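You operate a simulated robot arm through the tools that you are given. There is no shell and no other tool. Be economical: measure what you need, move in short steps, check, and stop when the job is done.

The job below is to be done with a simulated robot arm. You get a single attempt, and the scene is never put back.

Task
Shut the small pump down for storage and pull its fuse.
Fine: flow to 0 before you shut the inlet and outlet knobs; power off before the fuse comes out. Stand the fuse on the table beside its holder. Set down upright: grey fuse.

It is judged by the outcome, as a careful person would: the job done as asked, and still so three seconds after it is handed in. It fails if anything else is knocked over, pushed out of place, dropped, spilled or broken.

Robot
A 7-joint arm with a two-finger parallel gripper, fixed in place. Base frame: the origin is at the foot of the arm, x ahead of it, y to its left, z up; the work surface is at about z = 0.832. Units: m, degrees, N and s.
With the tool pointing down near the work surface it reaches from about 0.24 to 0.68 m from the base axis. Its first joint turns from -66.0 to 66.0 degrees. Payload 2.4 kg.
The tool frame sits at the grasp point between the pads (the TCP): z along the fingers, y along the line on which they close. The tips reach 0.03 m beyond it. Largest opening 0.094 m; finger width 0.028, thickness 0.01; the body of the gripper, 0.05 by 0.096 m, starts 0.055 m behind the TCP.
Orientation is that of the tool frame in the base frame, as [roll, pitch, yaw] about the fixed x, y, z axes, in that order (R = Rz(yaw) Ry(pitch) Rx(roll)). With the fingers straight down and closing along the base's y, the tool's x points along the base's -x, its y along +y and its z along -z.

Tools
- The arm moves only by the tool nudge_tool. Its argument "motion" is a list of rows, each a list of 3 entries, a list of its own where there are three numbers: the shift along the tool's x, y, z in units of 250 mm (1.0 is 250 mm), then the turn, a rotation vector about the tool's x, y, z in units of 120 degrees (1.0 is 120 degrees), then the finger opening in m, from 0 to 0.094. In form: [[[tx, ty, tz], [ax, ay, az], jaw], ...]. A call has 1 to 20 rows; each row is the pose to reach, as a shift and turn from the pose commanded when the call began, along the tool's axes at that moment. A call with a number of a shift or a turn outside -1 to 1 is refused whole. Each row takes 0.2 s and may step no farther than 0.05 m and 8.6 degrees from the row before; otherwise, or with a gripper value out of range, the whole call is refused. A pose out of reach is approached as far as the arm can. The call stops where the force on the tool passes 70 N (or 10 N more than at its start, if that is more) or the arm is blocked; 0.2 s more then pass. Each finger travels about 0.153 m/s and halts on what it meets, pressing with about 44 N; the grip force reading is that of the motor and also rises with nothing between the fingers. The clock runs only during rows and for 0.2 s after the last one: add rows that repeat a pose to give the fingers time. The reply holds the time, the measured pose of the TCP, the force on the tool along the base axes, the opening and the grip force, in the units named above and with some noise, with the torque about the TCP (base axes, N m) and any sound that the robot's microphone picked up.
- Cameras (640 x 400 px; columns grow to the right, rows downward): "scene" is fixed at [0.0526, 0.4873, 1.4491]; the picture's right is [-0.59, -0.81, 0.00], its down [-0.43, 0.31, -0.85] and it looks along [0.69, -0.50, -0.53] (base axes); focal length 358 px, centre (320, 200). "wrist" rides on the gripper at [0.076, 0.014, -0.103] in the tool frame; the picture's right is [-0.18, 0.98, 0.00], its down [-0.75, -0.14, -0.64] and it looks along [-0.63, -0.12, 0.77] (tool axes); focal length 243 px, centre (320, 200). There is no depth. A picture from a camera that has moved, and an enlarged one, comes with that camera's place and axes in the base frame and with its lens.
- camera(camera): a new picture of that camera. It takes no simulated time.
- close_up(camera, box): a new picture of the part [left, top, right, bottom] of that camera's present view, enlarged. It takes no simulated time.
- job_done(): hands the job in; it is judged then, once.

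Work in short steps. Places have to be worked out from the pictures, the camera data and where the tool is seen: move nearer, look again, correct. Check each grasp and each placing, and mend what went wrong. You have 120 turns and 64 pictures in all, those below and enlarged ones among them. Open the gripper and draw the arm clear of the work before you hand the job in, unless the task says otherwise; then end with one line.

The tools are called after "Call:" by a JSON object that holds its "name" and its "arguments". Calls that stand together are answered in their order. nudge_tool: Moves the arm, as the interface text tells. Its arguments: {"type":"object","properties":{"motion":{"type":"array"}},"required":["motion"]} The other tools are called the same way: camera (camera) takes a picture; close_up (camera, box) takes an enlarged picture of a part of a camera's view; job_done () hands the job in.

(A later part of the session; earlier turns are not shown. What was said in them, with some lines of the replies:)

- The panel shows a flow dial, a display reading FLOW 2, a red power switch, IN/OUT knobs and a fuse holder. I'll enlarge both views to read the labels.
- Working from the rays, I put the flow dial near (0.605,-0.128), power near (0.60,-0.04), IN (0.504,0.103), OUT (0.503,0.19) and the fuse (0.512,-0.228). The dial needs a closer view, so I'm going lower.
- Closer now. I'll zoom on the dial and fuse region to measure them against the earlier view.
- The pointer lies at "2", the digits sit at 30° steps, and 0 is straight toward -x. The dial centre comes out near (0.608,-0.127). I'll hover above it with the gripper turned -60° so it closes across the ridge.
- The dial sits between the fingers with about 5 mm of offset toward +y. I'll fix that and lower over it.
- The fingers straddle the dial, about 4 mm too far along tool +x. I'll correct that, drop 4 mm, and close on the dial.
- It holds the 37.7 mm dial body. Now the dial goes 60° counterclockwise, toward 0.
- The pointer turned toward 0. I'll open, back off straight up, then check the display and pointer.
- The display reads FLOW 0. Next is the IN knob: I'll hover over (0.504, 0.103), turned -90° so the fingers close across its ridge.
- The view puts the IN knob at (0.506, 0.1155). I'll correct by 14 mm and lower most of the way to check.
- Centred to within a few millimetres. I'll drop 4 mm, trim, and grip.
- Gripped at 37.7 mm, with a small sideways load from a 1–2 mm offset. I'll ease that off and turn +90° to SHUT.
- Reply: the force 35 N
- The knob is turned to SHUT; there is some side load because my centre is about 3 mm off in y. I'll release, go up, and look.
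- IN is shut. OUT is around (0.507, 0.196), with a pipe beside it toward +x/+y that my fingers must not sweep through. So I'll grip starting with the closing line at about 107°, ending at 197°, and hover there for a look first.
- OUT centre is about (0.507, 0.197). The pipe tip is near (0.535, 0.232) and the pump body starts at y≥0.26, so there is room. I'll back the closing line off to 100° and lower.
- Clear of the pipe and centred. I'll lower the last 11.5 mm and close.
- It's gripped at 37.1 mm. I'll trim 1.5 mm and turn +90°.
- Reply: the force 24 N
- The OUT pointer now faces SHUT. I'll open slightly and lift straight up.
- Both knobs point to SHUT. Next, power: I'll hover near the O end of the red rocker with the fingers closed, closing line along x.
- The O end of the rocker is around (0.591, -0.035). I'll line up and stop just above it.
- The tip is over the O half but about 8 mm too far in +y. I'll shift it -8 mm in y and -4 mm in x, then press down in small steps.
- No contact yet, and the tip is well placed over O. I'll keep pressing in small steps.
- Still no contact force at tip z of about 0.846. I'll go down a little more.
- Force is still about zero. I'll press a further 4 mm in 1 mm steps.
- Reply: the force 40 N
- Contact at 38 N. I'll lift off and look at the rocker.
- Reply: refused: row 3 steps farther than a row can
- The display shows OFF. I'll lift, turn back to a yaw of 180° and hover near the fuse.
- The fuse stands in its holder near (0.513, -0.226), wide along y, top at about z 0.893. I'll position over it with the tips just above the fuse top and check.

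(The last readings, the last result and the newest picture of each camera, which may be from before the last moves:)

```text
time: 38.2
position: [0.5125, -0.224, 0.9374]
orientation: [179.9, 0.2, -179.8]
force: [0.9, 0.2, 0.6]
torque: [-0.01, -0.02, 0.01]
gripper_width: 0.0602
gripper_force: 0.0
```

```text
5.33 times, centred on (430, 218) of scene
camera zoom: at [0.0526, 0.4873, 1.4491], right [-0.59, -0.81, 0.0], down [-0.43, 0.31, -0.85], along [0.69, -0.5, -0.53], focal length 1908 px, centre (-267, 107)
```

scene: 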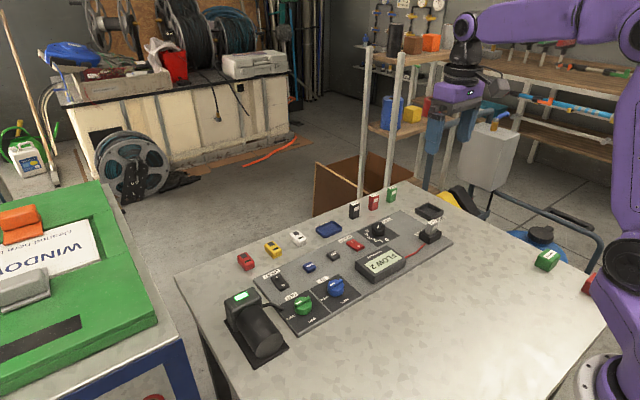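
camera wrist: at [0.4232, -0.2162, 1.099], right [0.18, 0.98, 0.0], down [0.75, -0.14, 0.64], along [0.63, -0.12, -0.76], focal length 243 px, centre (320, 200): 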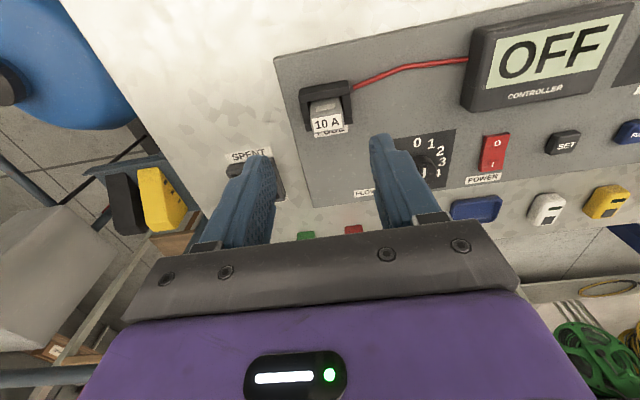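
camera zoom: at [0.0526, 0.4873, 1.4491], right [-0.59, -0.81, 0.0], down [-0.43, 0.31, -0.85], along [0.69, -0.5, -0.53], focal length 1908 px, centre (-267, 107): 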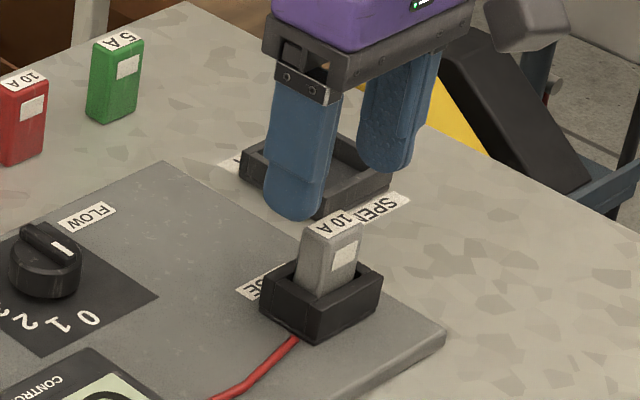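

Alignment is good; the fuse is about 2 mm toward -y and +x. I'll lower to TCP z of about 0.900, tips roughly 0.870.

Call:
{"name": "nudge_tool", "arguments": {"motion": [[[-0.008, -0.008, 0.05], [0, 0, 0], 0.06], [[-0.008, -0.008, 0.1], [0, 0, 0], 0.06], [[-0.008, -0.008, 0.15], [0, 0, 0], 0.06], [[-0.008, -0.008, 0.15], [0, 0, 0], 0.06]]}}

Call:
{"name": "close_up", "arguments": {"camera": "wrist", "box": [200, 80, 440, 230]}}

Call:
{"name": "close_up", "arguments": {"camera": "scene", "box": [370, 180, 490, 255]}}

```text
time: 39.2
position: [0.5153, -0.2263, 0.8995]
orientation: [179.8, 0.2, -179.9]
force: [0.0, 0.0, -0.4]
torque: [-0.03, 0.01, 0.02]
gripper_width: 0.0599
gripper_force: 0.0
```

```text
2.67 times, centred on (320, 155) of wrist
camera zoom: at [0.4393, -0.2135, 1.0021], right [0.18, 0.98, 0.0], down [0.75, -0.14, 0.64], along [0.63, -0.12, -0.76], focal length 647 px, centre (320, 320)
```

zoom: 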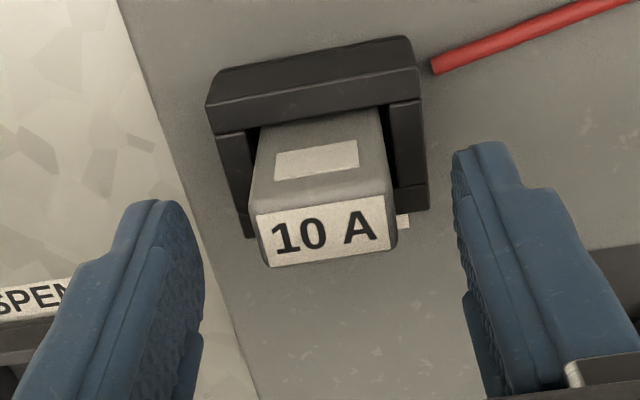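

```text
5.33 times, centred on (430, 218) of scene
camera zoom: at [0.0526, 0.4873, 1.4491], right [-0.59, -0.81, 0.0], down [-0.43, 0.31, -0.85], along [0.69, -0.5, -0.53], focal length 1908 px, centre (-267, 107)
```

zoom: 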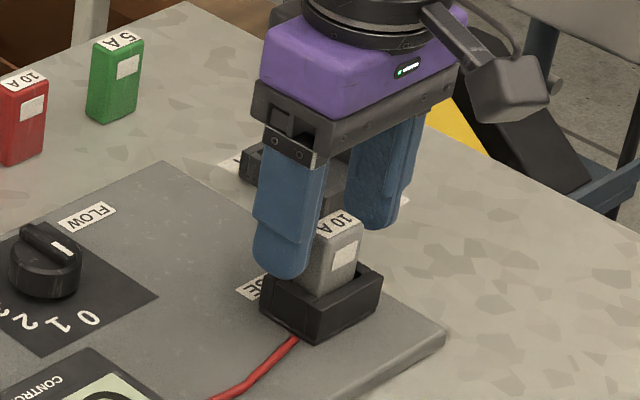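

Both views agree that the fuse top is at z 0.881 and centred. I'll lower 6 mm for more overlap and close gently.

Call:
{"name": "nudge_tool", "arguments": {"motion": [[[0, 0, 0.012], [0, 0, 0], 0.06], [[0, 0, 0.024], [0, 0, 0], 0.06], [[0, 0, 0.024], [0, 0, 0], 0.045], [[0, 0, 0.024], [0, 0, 0], 0.03], [[0, 0, 0.024], [0, 0, 0], 0.02], [[0, 0, 0.024], [0, 0, 0], 0.015], [[0, 0, 0.024], [0, 0, 0], 0.015]]}}

Call:
{"name": "close_up", "arguments": {"camera": "wrist", "box": [200, 80, 440, 230]}}

Call:
{"name": "close_up", "arguments": {"camera": "scene", "box": [370, 180, 490, 255]}}

```text
time: 40.8
position: [0.515, -0.2271, 0.8943]
orientation: [179.9, 0.2, -179.9]
force: [-0.1, -0.2, -1.2]
torque: [0.01, -0.02, 0.01]
gripper_width: 0.0287
gripper_force: 44.7
```

```text
2.67 times, centred on (320, 155) of wrist
camera zoom: at [0.4391, -0.2135, 0.9961], right [0.18, 0.98, 0.0], down [0.75, -0.14, 0.64], along [0.63, -0.12, -0.76], focal length 647 px, centre (320, 320)
```

zoom: 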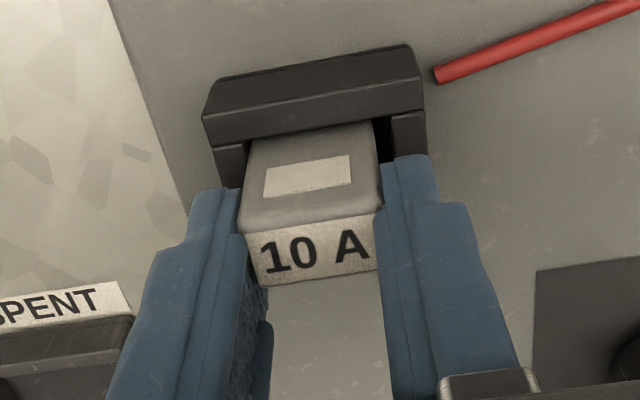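

```text
5.33 times, centred on (430, 218) of scene
camera zoom: at [0.0526, 0.4873, 1.4491], right [-0.59, -0.81, 0.0], down [-0.43, 0.31, -0.85], along [0.69, -0.5, -0.53], focal length 1908 px, centre (-267, 107)
```

zoom: 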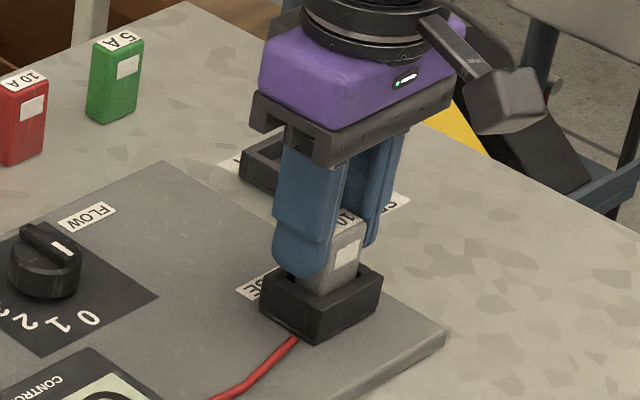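

The fuse is gripped at 28.7 mm. I'll pull it straight up.

Call:
{"name": "nudge_tool", "arguments": {"motion": [[[0, 0, -0.02], [0, 0, 0], 0.015], [[0, 0, -0.04], [0, 0, 0], 0.015], [[0, 0, -0.08], [0, 0, 0], 0.015], [[0, 0, -0.14], [0, 0, 0], 0.015], [[0, 0, -0.22], [0, 0, 0], 0.015], [[0, 0, -0.3], [0, 0, 0], 0.015], [[0, 0, -0.3], [0, 0, 0], 0.015]]}}

Call:
{"name": "camera", "arguments": {"camera": "wrist"}}

Call:
{"name": "close_up", "arguments": {"camera": "scene", "box": [350, 150, 510, 250]}}

```text
time: 42.4
position: [0.5145, -0.2262, 0.969]
orientation: [179.9, 0.1, -179.9]
force: [0.0, 0.3, -0.4]
torque: [0.02, -0.01, 0.0]
gripper_width: 0.0286
gripper_force: 43.8
```

```text
21 pictures are left
camera wrist: at [0.4392, -0.2129, 1.0713], right [0.18, 0.98, 0.0], down [0.75, -0.14, 0.64], along [0.63, -0.12, -0.76], focal length 243 px, centre (320, 200)
```

wrist: 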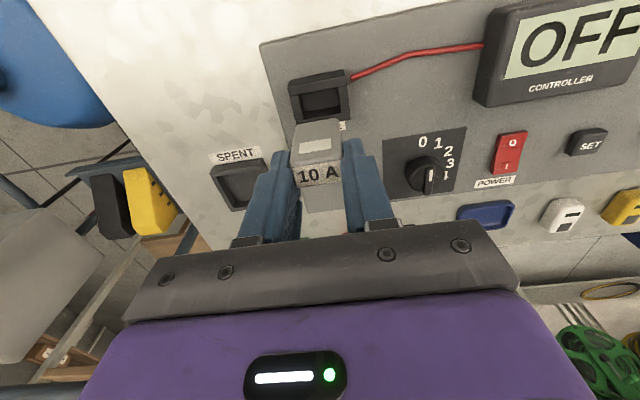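

```text
4.00 times, centred on (430, 200) of scene
camera zoom: at [0.0526, 0.4873, 1.4491], right [-0.59, -0.81, 0.0], down [-0.43, 0.31, -0.85], along [0.69, -0.5, -0.53], focal length 1431 px, centre (-120, 200)
```

zoom: 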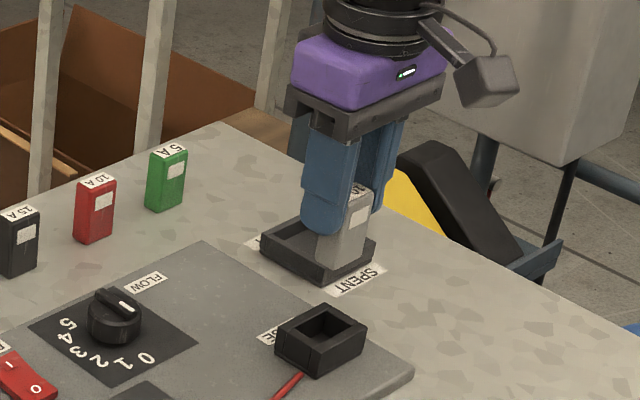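

The fuse is out and held upright. I'll carry it over the bare table off the panel's -y edge, at (0.500, -0.310), and start lowering.

Call:
{"name": "nudge_tool", "arguments": {"motion": [[[0.02, -0.1, 0], [0, 0, 0], 0.015], [[0.04, -0.22, 0], [0, 0, 0], 0.015], [[0.058, -0.335, 0], [0, 0, 0], 0.015], [[0.058, -0.335, 0.08], [0, 0, 0], 0.015], [[0.058, -0.335, 0.16], [0, 0, 0], 0.015], [[0.058, -0.335, 0.2], [0, 0, 0], 0.015], [[0.058, -0.335, 0.2], [0, 0, 0], 0.015]]}}

Call:
{"name": "close_up", "arguments": {"camera": "scene", "box": [390, 170, 510, 245]}}

Call:
{"name": "camera", "arguments": {"camera": "wrist"}}

```text
time: 44.0
position: [0.5015, -0.31, 0.9185]
orientation: [179.9, 0.2, -179.9]
force: [-0.2, -1.2, -0.2]
torque: [0.0, -0.02, -0.02]
gripper_width: 0.0286
gripper_force: 44.2
```

```text
5.33 times, centred on (450, 208) of scene
camera zoom: at [0.0526, 0.4873, 1.4491], right [-0.59, -0.81, 0.0], down [-0.43, 0.31, -0.85], along [0.69, -0.5, -0.53], focal length 1908 px, centre (-373, 160)
```

zoom: 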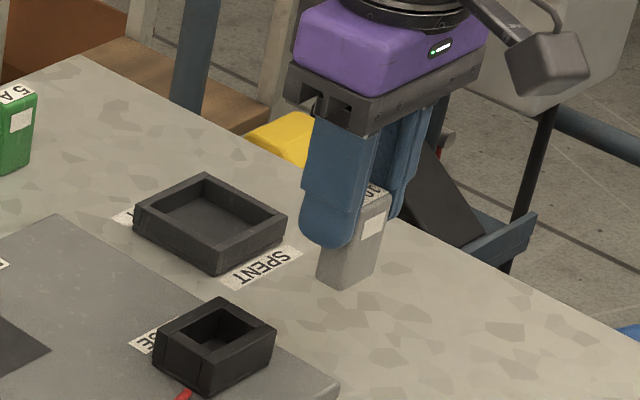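

```text
18 pictures are left
camera wrist: at [0.4251, -0.2962, 1.0209], right [0.18, 0.98, 0.0], down [0.75, -0.14, 0.64], along [0.63, -0.12, -0.76], focal length 243 px, centre (320, 200)
```

wrist: 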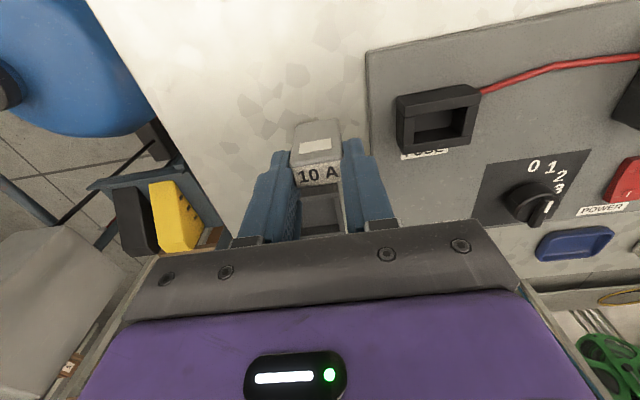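

Clear table below. I'll lower in 2 mm steps and watch for contact.

Call:
{"name": "nudge_tool", "arguments": {"motion": [[[0, 0, 0.012], [0, 0, 0], 0.015], [[0, 0, 0.024], [0, 0, 0], 0.015], [[0, 0, 0.036], [0, 0, 0], 0.015], [[0, 0, 0.048], [0, 0, 0], 0.015], [[0, 0, 0.056], [0, 0, 0], 0.015]]}}

Call:
{"name": "close_up", "arguments": {"camera": "scene", "box": [390, 170, 510, 245]}}

```text
time: 45.2
position: [0.5013, -0.3108, 0.9046]
orientation: [179.8, 0.2, -179.9]
force: [0.4, 0.5, -0.9]
torque: [0.01, 0.01, 0.01]
gripper_width: 0.0286
gripper_force: 43.7
```

```text
5.33 times, centred on (450, 208) of scene
camera zoom: at [0.0526, 0.4873, 1.4491], right [-0.59, -0.81, 0.0], down [-0.43, 0.31, -0.85], along [0.69, -0.5, -0.53], focal length 1908 px, centre (-373, 160)
```

zoom: 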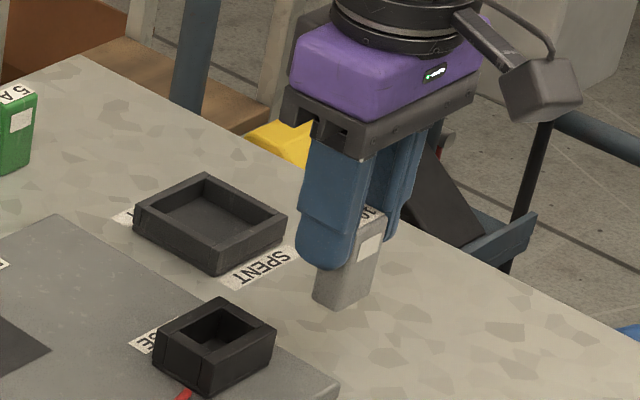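

No contact yet; I'll continue in 1 mm steps.

Call:
{"name": "nudge_tool", "arguments": {"motion": [[[0, 0, 0.006], [0, 0, 0], 0.015], [[0, 0, 0.012], [0, 0, 0], 0.015], [[0, 0, 0.018], [0, 0, 0], 0.015], [[0, 0, 0.022], [0, 0, 0], 0.015]]}}

```text
time: 46.2
position: [0.5012, -0.3111, 0.8994]
orientation: [179.9, 0.2, -179.9]
force: [-0.5, -0.3, -0.1]
torque: [0.0, -0.02, 0.0]
gripper_width: 0.0286
gripper_force: 43.9
```

Still free, so on down.

Call:
{"name": "nudge_tool", "arguments": {"motion": [[[0, 0, 0.004], [0, 0, 0], 0.015], [[0, 0, 0.008], [0, 0, 0], 0.015], [[0, 0, 0.012], [0, 0, 0], 0.015], [[0, 0, 0.016], [0, 0, 0], 0.015]]}}

```text
time: 47.2
position: [0.5, -0.3111, 0.8951]
orientation: [179.9, 0.2, -179.8]
force: [-0.8, -0.6, -0.1]
torque: [0.02, 0.0, -0.02]
gripper_width: 0.0287
gripper_force: 44.0
```

Call:
{"name": "close_up", "arguments": {"camera": "scene", "box": [390, 170, 510, 245]}}

Call:
{"name": "nudge_tool", "arguments": {"motion": [[[0, 0, 0.004], [0, 0, 0], 0.015], [[0, 0, 0.008], [0, 0, 0], 0.015], [[0, 0, 0.012], [0, 0, 0], 0.015]]}}

```text
5.33 times, centred on (450, 208) of scene
camera zoom: at [0.0526, 0.4873, 1.4491], right [-0.59, -0.81, 0.0], down [-0.43, 0.31, -0.85], along [0.69, -0.5, -0.53], focal length 1908 px, centre (-373, 160)
```

zoom: 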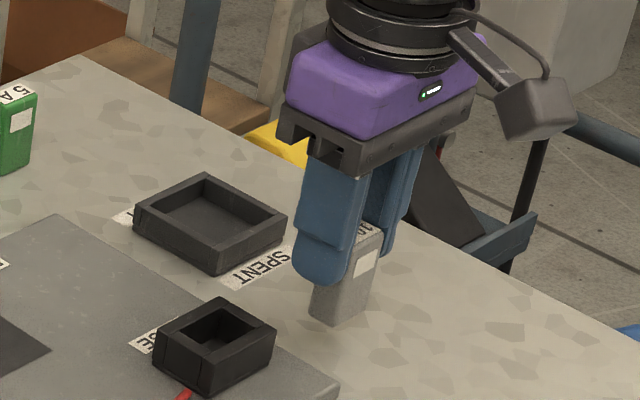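

```text
time: 48.0
position: [0.5028, -0.3099, 0.892]
orientation: [179.9, 0.3, -179.9]
force: [-0.4, -0.2, -0.5]
torque: [0.01, -0.02, -0.01]
gripper_width: 0.0285
gripper_force: 44.2
```

Still free at 0.892; by the picture, some 5–10 mm remain. I'll continue in 1 mm steps.

Call:
{"name": "nudge_tool", "arguments": {"motion": [[[0, 0, 0.004], [0, 0, 0], 0.015], [[0, 0, 0.008], [0, 0, 0], 0.015], [[0, 0, 0.012], [0, 0, 0], 0.015], [[0, 0, 0.016], [0, 0, 0], 0.015]]}}

```text
time: 49.0
position: [0.5, -0.3103, 0.8881]
orientation: [179.9, 0.2, -179.9]
force: [0.0, -1.0, -0.8]
torque: [0.0, 0.03, -0.01]
gripper_width: 0.0285
gripper_force: 44.3
```

No contact; three more millimetres.

Call:
{"name": "nudge_tool", "arguments": {"motion": [[[0, 0, 0.004], [0, 0, 0], 0.015], [[0, 0, 0.008], [0, 0, 0], 0.015], [[0, 0, 0.012], [0, 0, 0], 0.015]]}}

```text
time: 49.8
position: [0.5004, -0.3114, 0.8853]
orientation: [179.9, 0.3, -179.9]
force: [-0.2, 0.4, -0.2]
torque: [0.03, 0.04, 0.03]
gripper_width: 0.0287
gripper_force: 43.6
```

Call:
{"name": "nudge_tool", "arguments": {"motion": [[[0, 0, 0.004], [0, 0, 0], 0.015], [[0, 0, 0.008], [0, 0, 0], 0.015], [[0, 0, 0.012], [0, 0, 0], 0.015]]}}

Call:
{"name": "close_up", "arguments": {"camera": "scene", "box": [390, 170, 510, 245]}}

```text
time: 50.6
position: [0.5007, -0.3106, 0.8817]
orientation: [179.9, 0.3, -179.9]
force: [-0.1, -0.2, 0.1]
torque: [-0.03, -0.01, 0.01]
gripper_width: 0.0288
gripper_force: 43.9
```

```text
5.33 times, centred on (450, 208) of scene
camera zoom: at [0.0526, 0.4873, 1.4491], right [-0.59, -0.81, 0.0], down [-0.43, 0.31, -0.85], along [0.69, -0.5, -0.53], focal length 1908 px, centre (-373, 160)
```

zoom: 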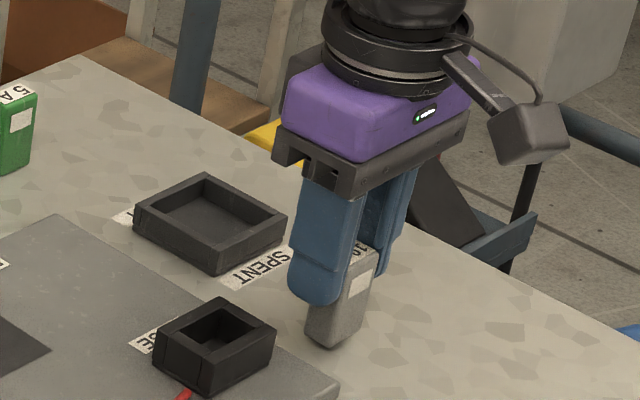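

Very close now. I'll go on in 1 mm steps until contact.

Call:
{"name": "nudge_tool", "arguments": {"motion": [[[0, 0, 0.004], [0, 0, 0], 0.015], [[0, 0, 0.008], [0, 0, 0], 0.015]]}}

```text
time: 51.2
position: [0.5011, -0.3115, 0.8793]
orientation: [179.9, 0.1, -179.7]
force: [-0.4, 0.3, -0.7]
torque: [-0.01, -0.01, 0.02]
gripper_width: 0.0286
gripper_force: 43.6
```

Call:
{"name": "nudge_tool", "arguments": {"motion": [[[0, 0, 0.004], [0, 0, 0], 0.015], [[0, 0, 0.008], [0, 0, 0], 0.015]]}}

```text
time: 51.8
position: [0.5009, -0.3107, 0.8782]
orientation: [179.9, 0.2, -179.7]
force: [0.5, 0.0, -0.3]
torque: [-0.03, 0.0, 0.05]
gripper_width: 0.0285
gripper_force: 43.7
```

Call:
{"name": "nudge_tool", "arguments": {"motion": [[[0, 0, 0.004], [0, 0, 0], 0.015], [[0, 0, 0.008], [0, 0, 0], 0.015]]}}

Call:
{"name": "close_up", "arguments": {"camera": "scene", "box": [420, 200, 484, 240]}}

```text
time: 52.4
position: [0.5006, -0.3116, 0.8777]
orientation: [180.0, 0.3, -179.8]
force: [-2.9, 2.5, 16.1]
torque: [0.13, 0.26, -0.02]
gripper_width: 0.0287
gripper_force: 44.4
```

```text
10.00 times, centred on (452, 220) of scene
camera zoom: at [0.0522, 0.4875, 1.449], right [-0.59, -0.81, 0.0], down [-0.43, 0.31, -0.85], along [0.69, -0.5, -0.53], focal length 3577 px, centre (-1000, 0)
```

zoom: 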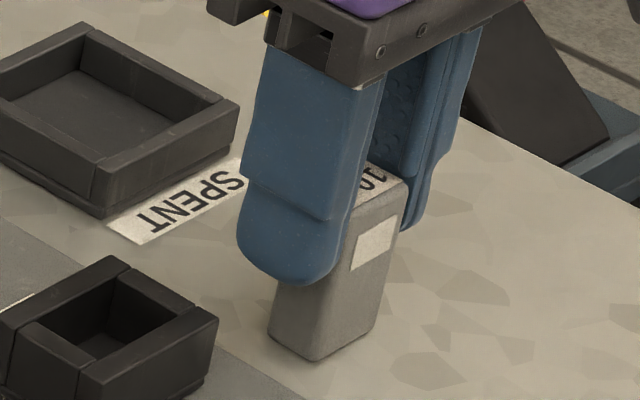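

Contact at 16 N: the fuse stands on the table, clear of the label. I'll ease off 0.5 mm and open gently.

Call:
{"name": "nudge_tool", "arguments": {"motion": [[[0, 0, -0.003], [0, 0, 0], 0.015], [[0, 0, -0.003], [0, 0, 0], 0.032], [[0, 0, -0.003], [0, 0, 0], 0.045], [[0, 0, -0.003], [0, 0, 0], 0.055], [[0, 0, -0.003], [0, 0, 0], 0.055]]}}

Call:
{"name": "close_up", "arguments": {"camera": "wrist", "box": [200, 80, 440, 230]}}

```text
time: 53.6
position: [0.4996, -0.3099, 0.8768]
orientation: [179.9, 0.2, -179.8]
force: [0.5, 0.6, -0.3]
torque: [0.0, -0.02, 0.03]
gripper_width: 0.0551
gripper_force: 0.1
```

```text
2.67 times, centred on (320, 155) of wrist
camera zoom: at [0.4242, -0.2973, 0.9791], right [0.18, 0.98, 0.0], down [0.75, -0.14, 0.64], along [0.63, -0.12, -0.77], focal length 647 px, centre (320, 320)
```

zoom: 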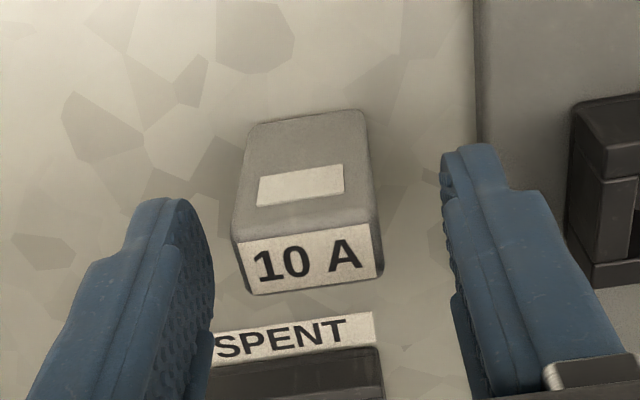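

The fuse stands free. I'll rise straight up and draw the arm back from the work.

Call:
{"name": "nudge_tool", "arguments": {"motion": [[[0, 0, -0.06], [0, 0, 0], 0.055], [[0, 0, -0.2], [0, 0, 0], 0.055], [[0, 0, -0.38], [0, 0, 0], 0.055], [[0, 0, -0.56], [0, 0, 0], 0.055], [[0, 0, -0.74], [0, 0, 0], 0.055], [[0.1, 0.1, -0.85], [0, 0, 0], 0.055], [[0.2, 0.2, -0.9], [0, 0, 0], 0.055], [[0.25, 0.3, -0.95], [0, 0, 0], 0.055], [[0.25, 0.3, -0.95], [0, 0, 0], 0.055]]}}

Call:
{"name": "camera", "arguments": {"camera": "scene"}}

Call:
{"name": "close_up", "arguments": {"camera": "scene", "box": [230, 170, 486, 330]}}

Call:
{"name": "camera", "arguments": {"camera": "wrist"}}

```text
time: 55.6
position: [0.4379, -0.2363, 1.1136]
orientation: [179.9, 0.1, -179.8]
force: [-0.8, -0.4, 0.4]
torque: [0.02, 0.01, 0.0]
gripper_width: 0.0554
gripper_force: 0.1
```

```text
12 pictures are left
```

scene: 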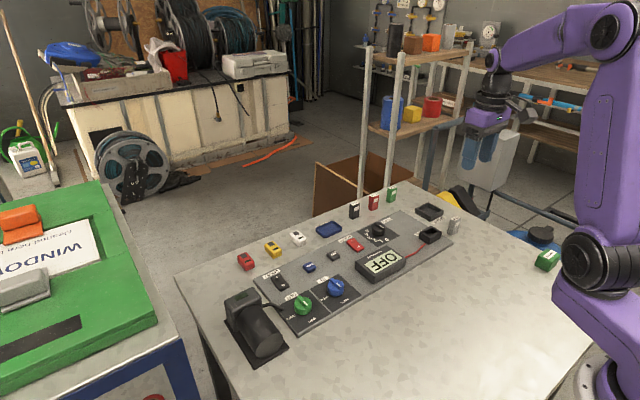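

```text
2.50 times, centred on (358, 250) of scene
camera zoom: at [0.0525, 0.4873, 1.4491], right [-0.59, -0.81, 0.0], down [-0.43, 0.31, -0.85], along [0.69, -0.5, -0.53], focal length 894 px, centre (225, 75)
```

zoom: 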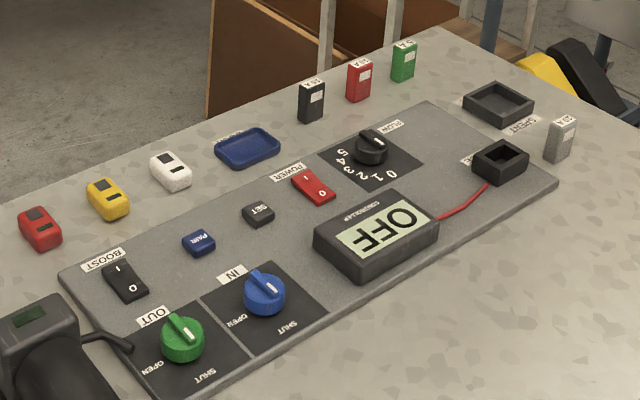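

```text
10 pictures are left
camera wrist: at [0.3617, -0.2223, 1.2162], right [0.18, 0.98, 0.0], down [0.75, -0.14, 0.64], along [0.63, -0.12, -0.77], focal length 243 px, centre (320, 200)
```

wrist: 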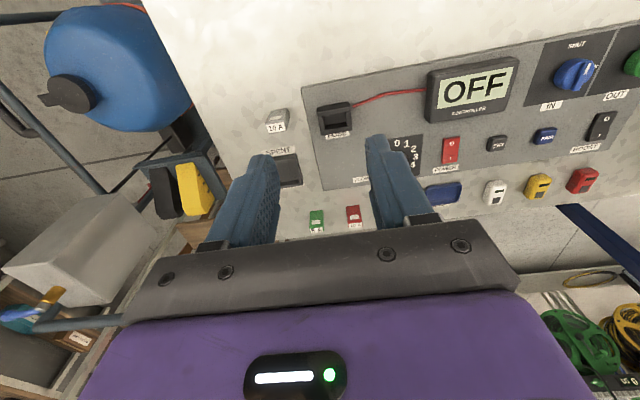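

Everything looks in order. In the wrist view IN seems slightly slanted, so I'll zoom in on both knobs to be sure before handing in.

Call:
{"name": "close_up", "arguments": {"camera": "scene", "box": [280, 265, 376, 325]}}

Call:
{"name": "close_up", "arguments": {"camera": "wrist", "box": [512, 30, 640, 110]}}

```text
6.67 times, centred on (328, 295) of scene
camera zoom: at [0.0525, 0.4873, 1.4491], right [-0.59, -0.81, 0.0], down [-0.43, 0.31, -0.85], along [0.69, -0.5, -0.53], focal length 2385 px, centre (267, -433)
```

zoom: 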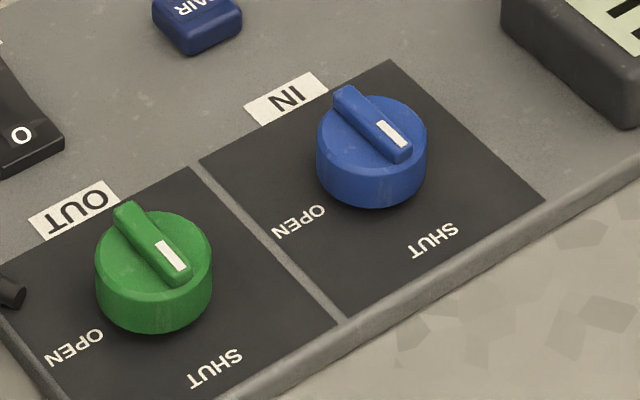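

```text
5.00 times, centred on (576, 70) of wrist
camera zoom: at [0.3617, -0.2223, 1.2162], right [0.18, 0.98, 0.0], down [0.75, -0.14, 0.64], along [0.63, -0.12, -0.77], focal length 1213 px, centre (-960, 850)
```

zoom: 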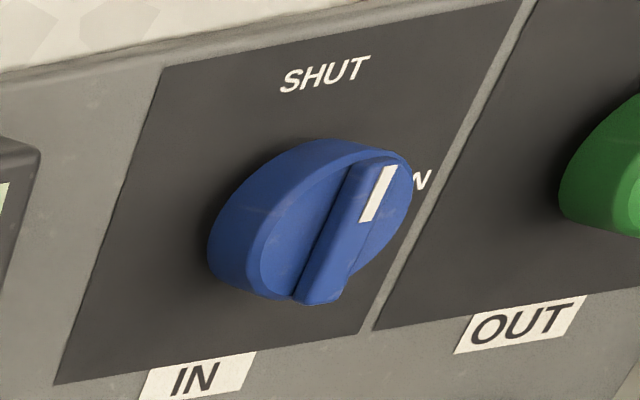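

Both pointers run parallel to the panel's SHUT direction within a few degrees. The display reads OFF, the dial is at 0, the fuse is upright on the table, and the arm is clear with the gripper open. Handing in.

Call:
{"name": "job_done", "arguments": {}}

```text
The job is handed in.
```

I turned the flow to 0, shut the inlet and outlet knobs, and switched the power off. I then pulled the grey fuse and stood it upright on the table beside its holder.
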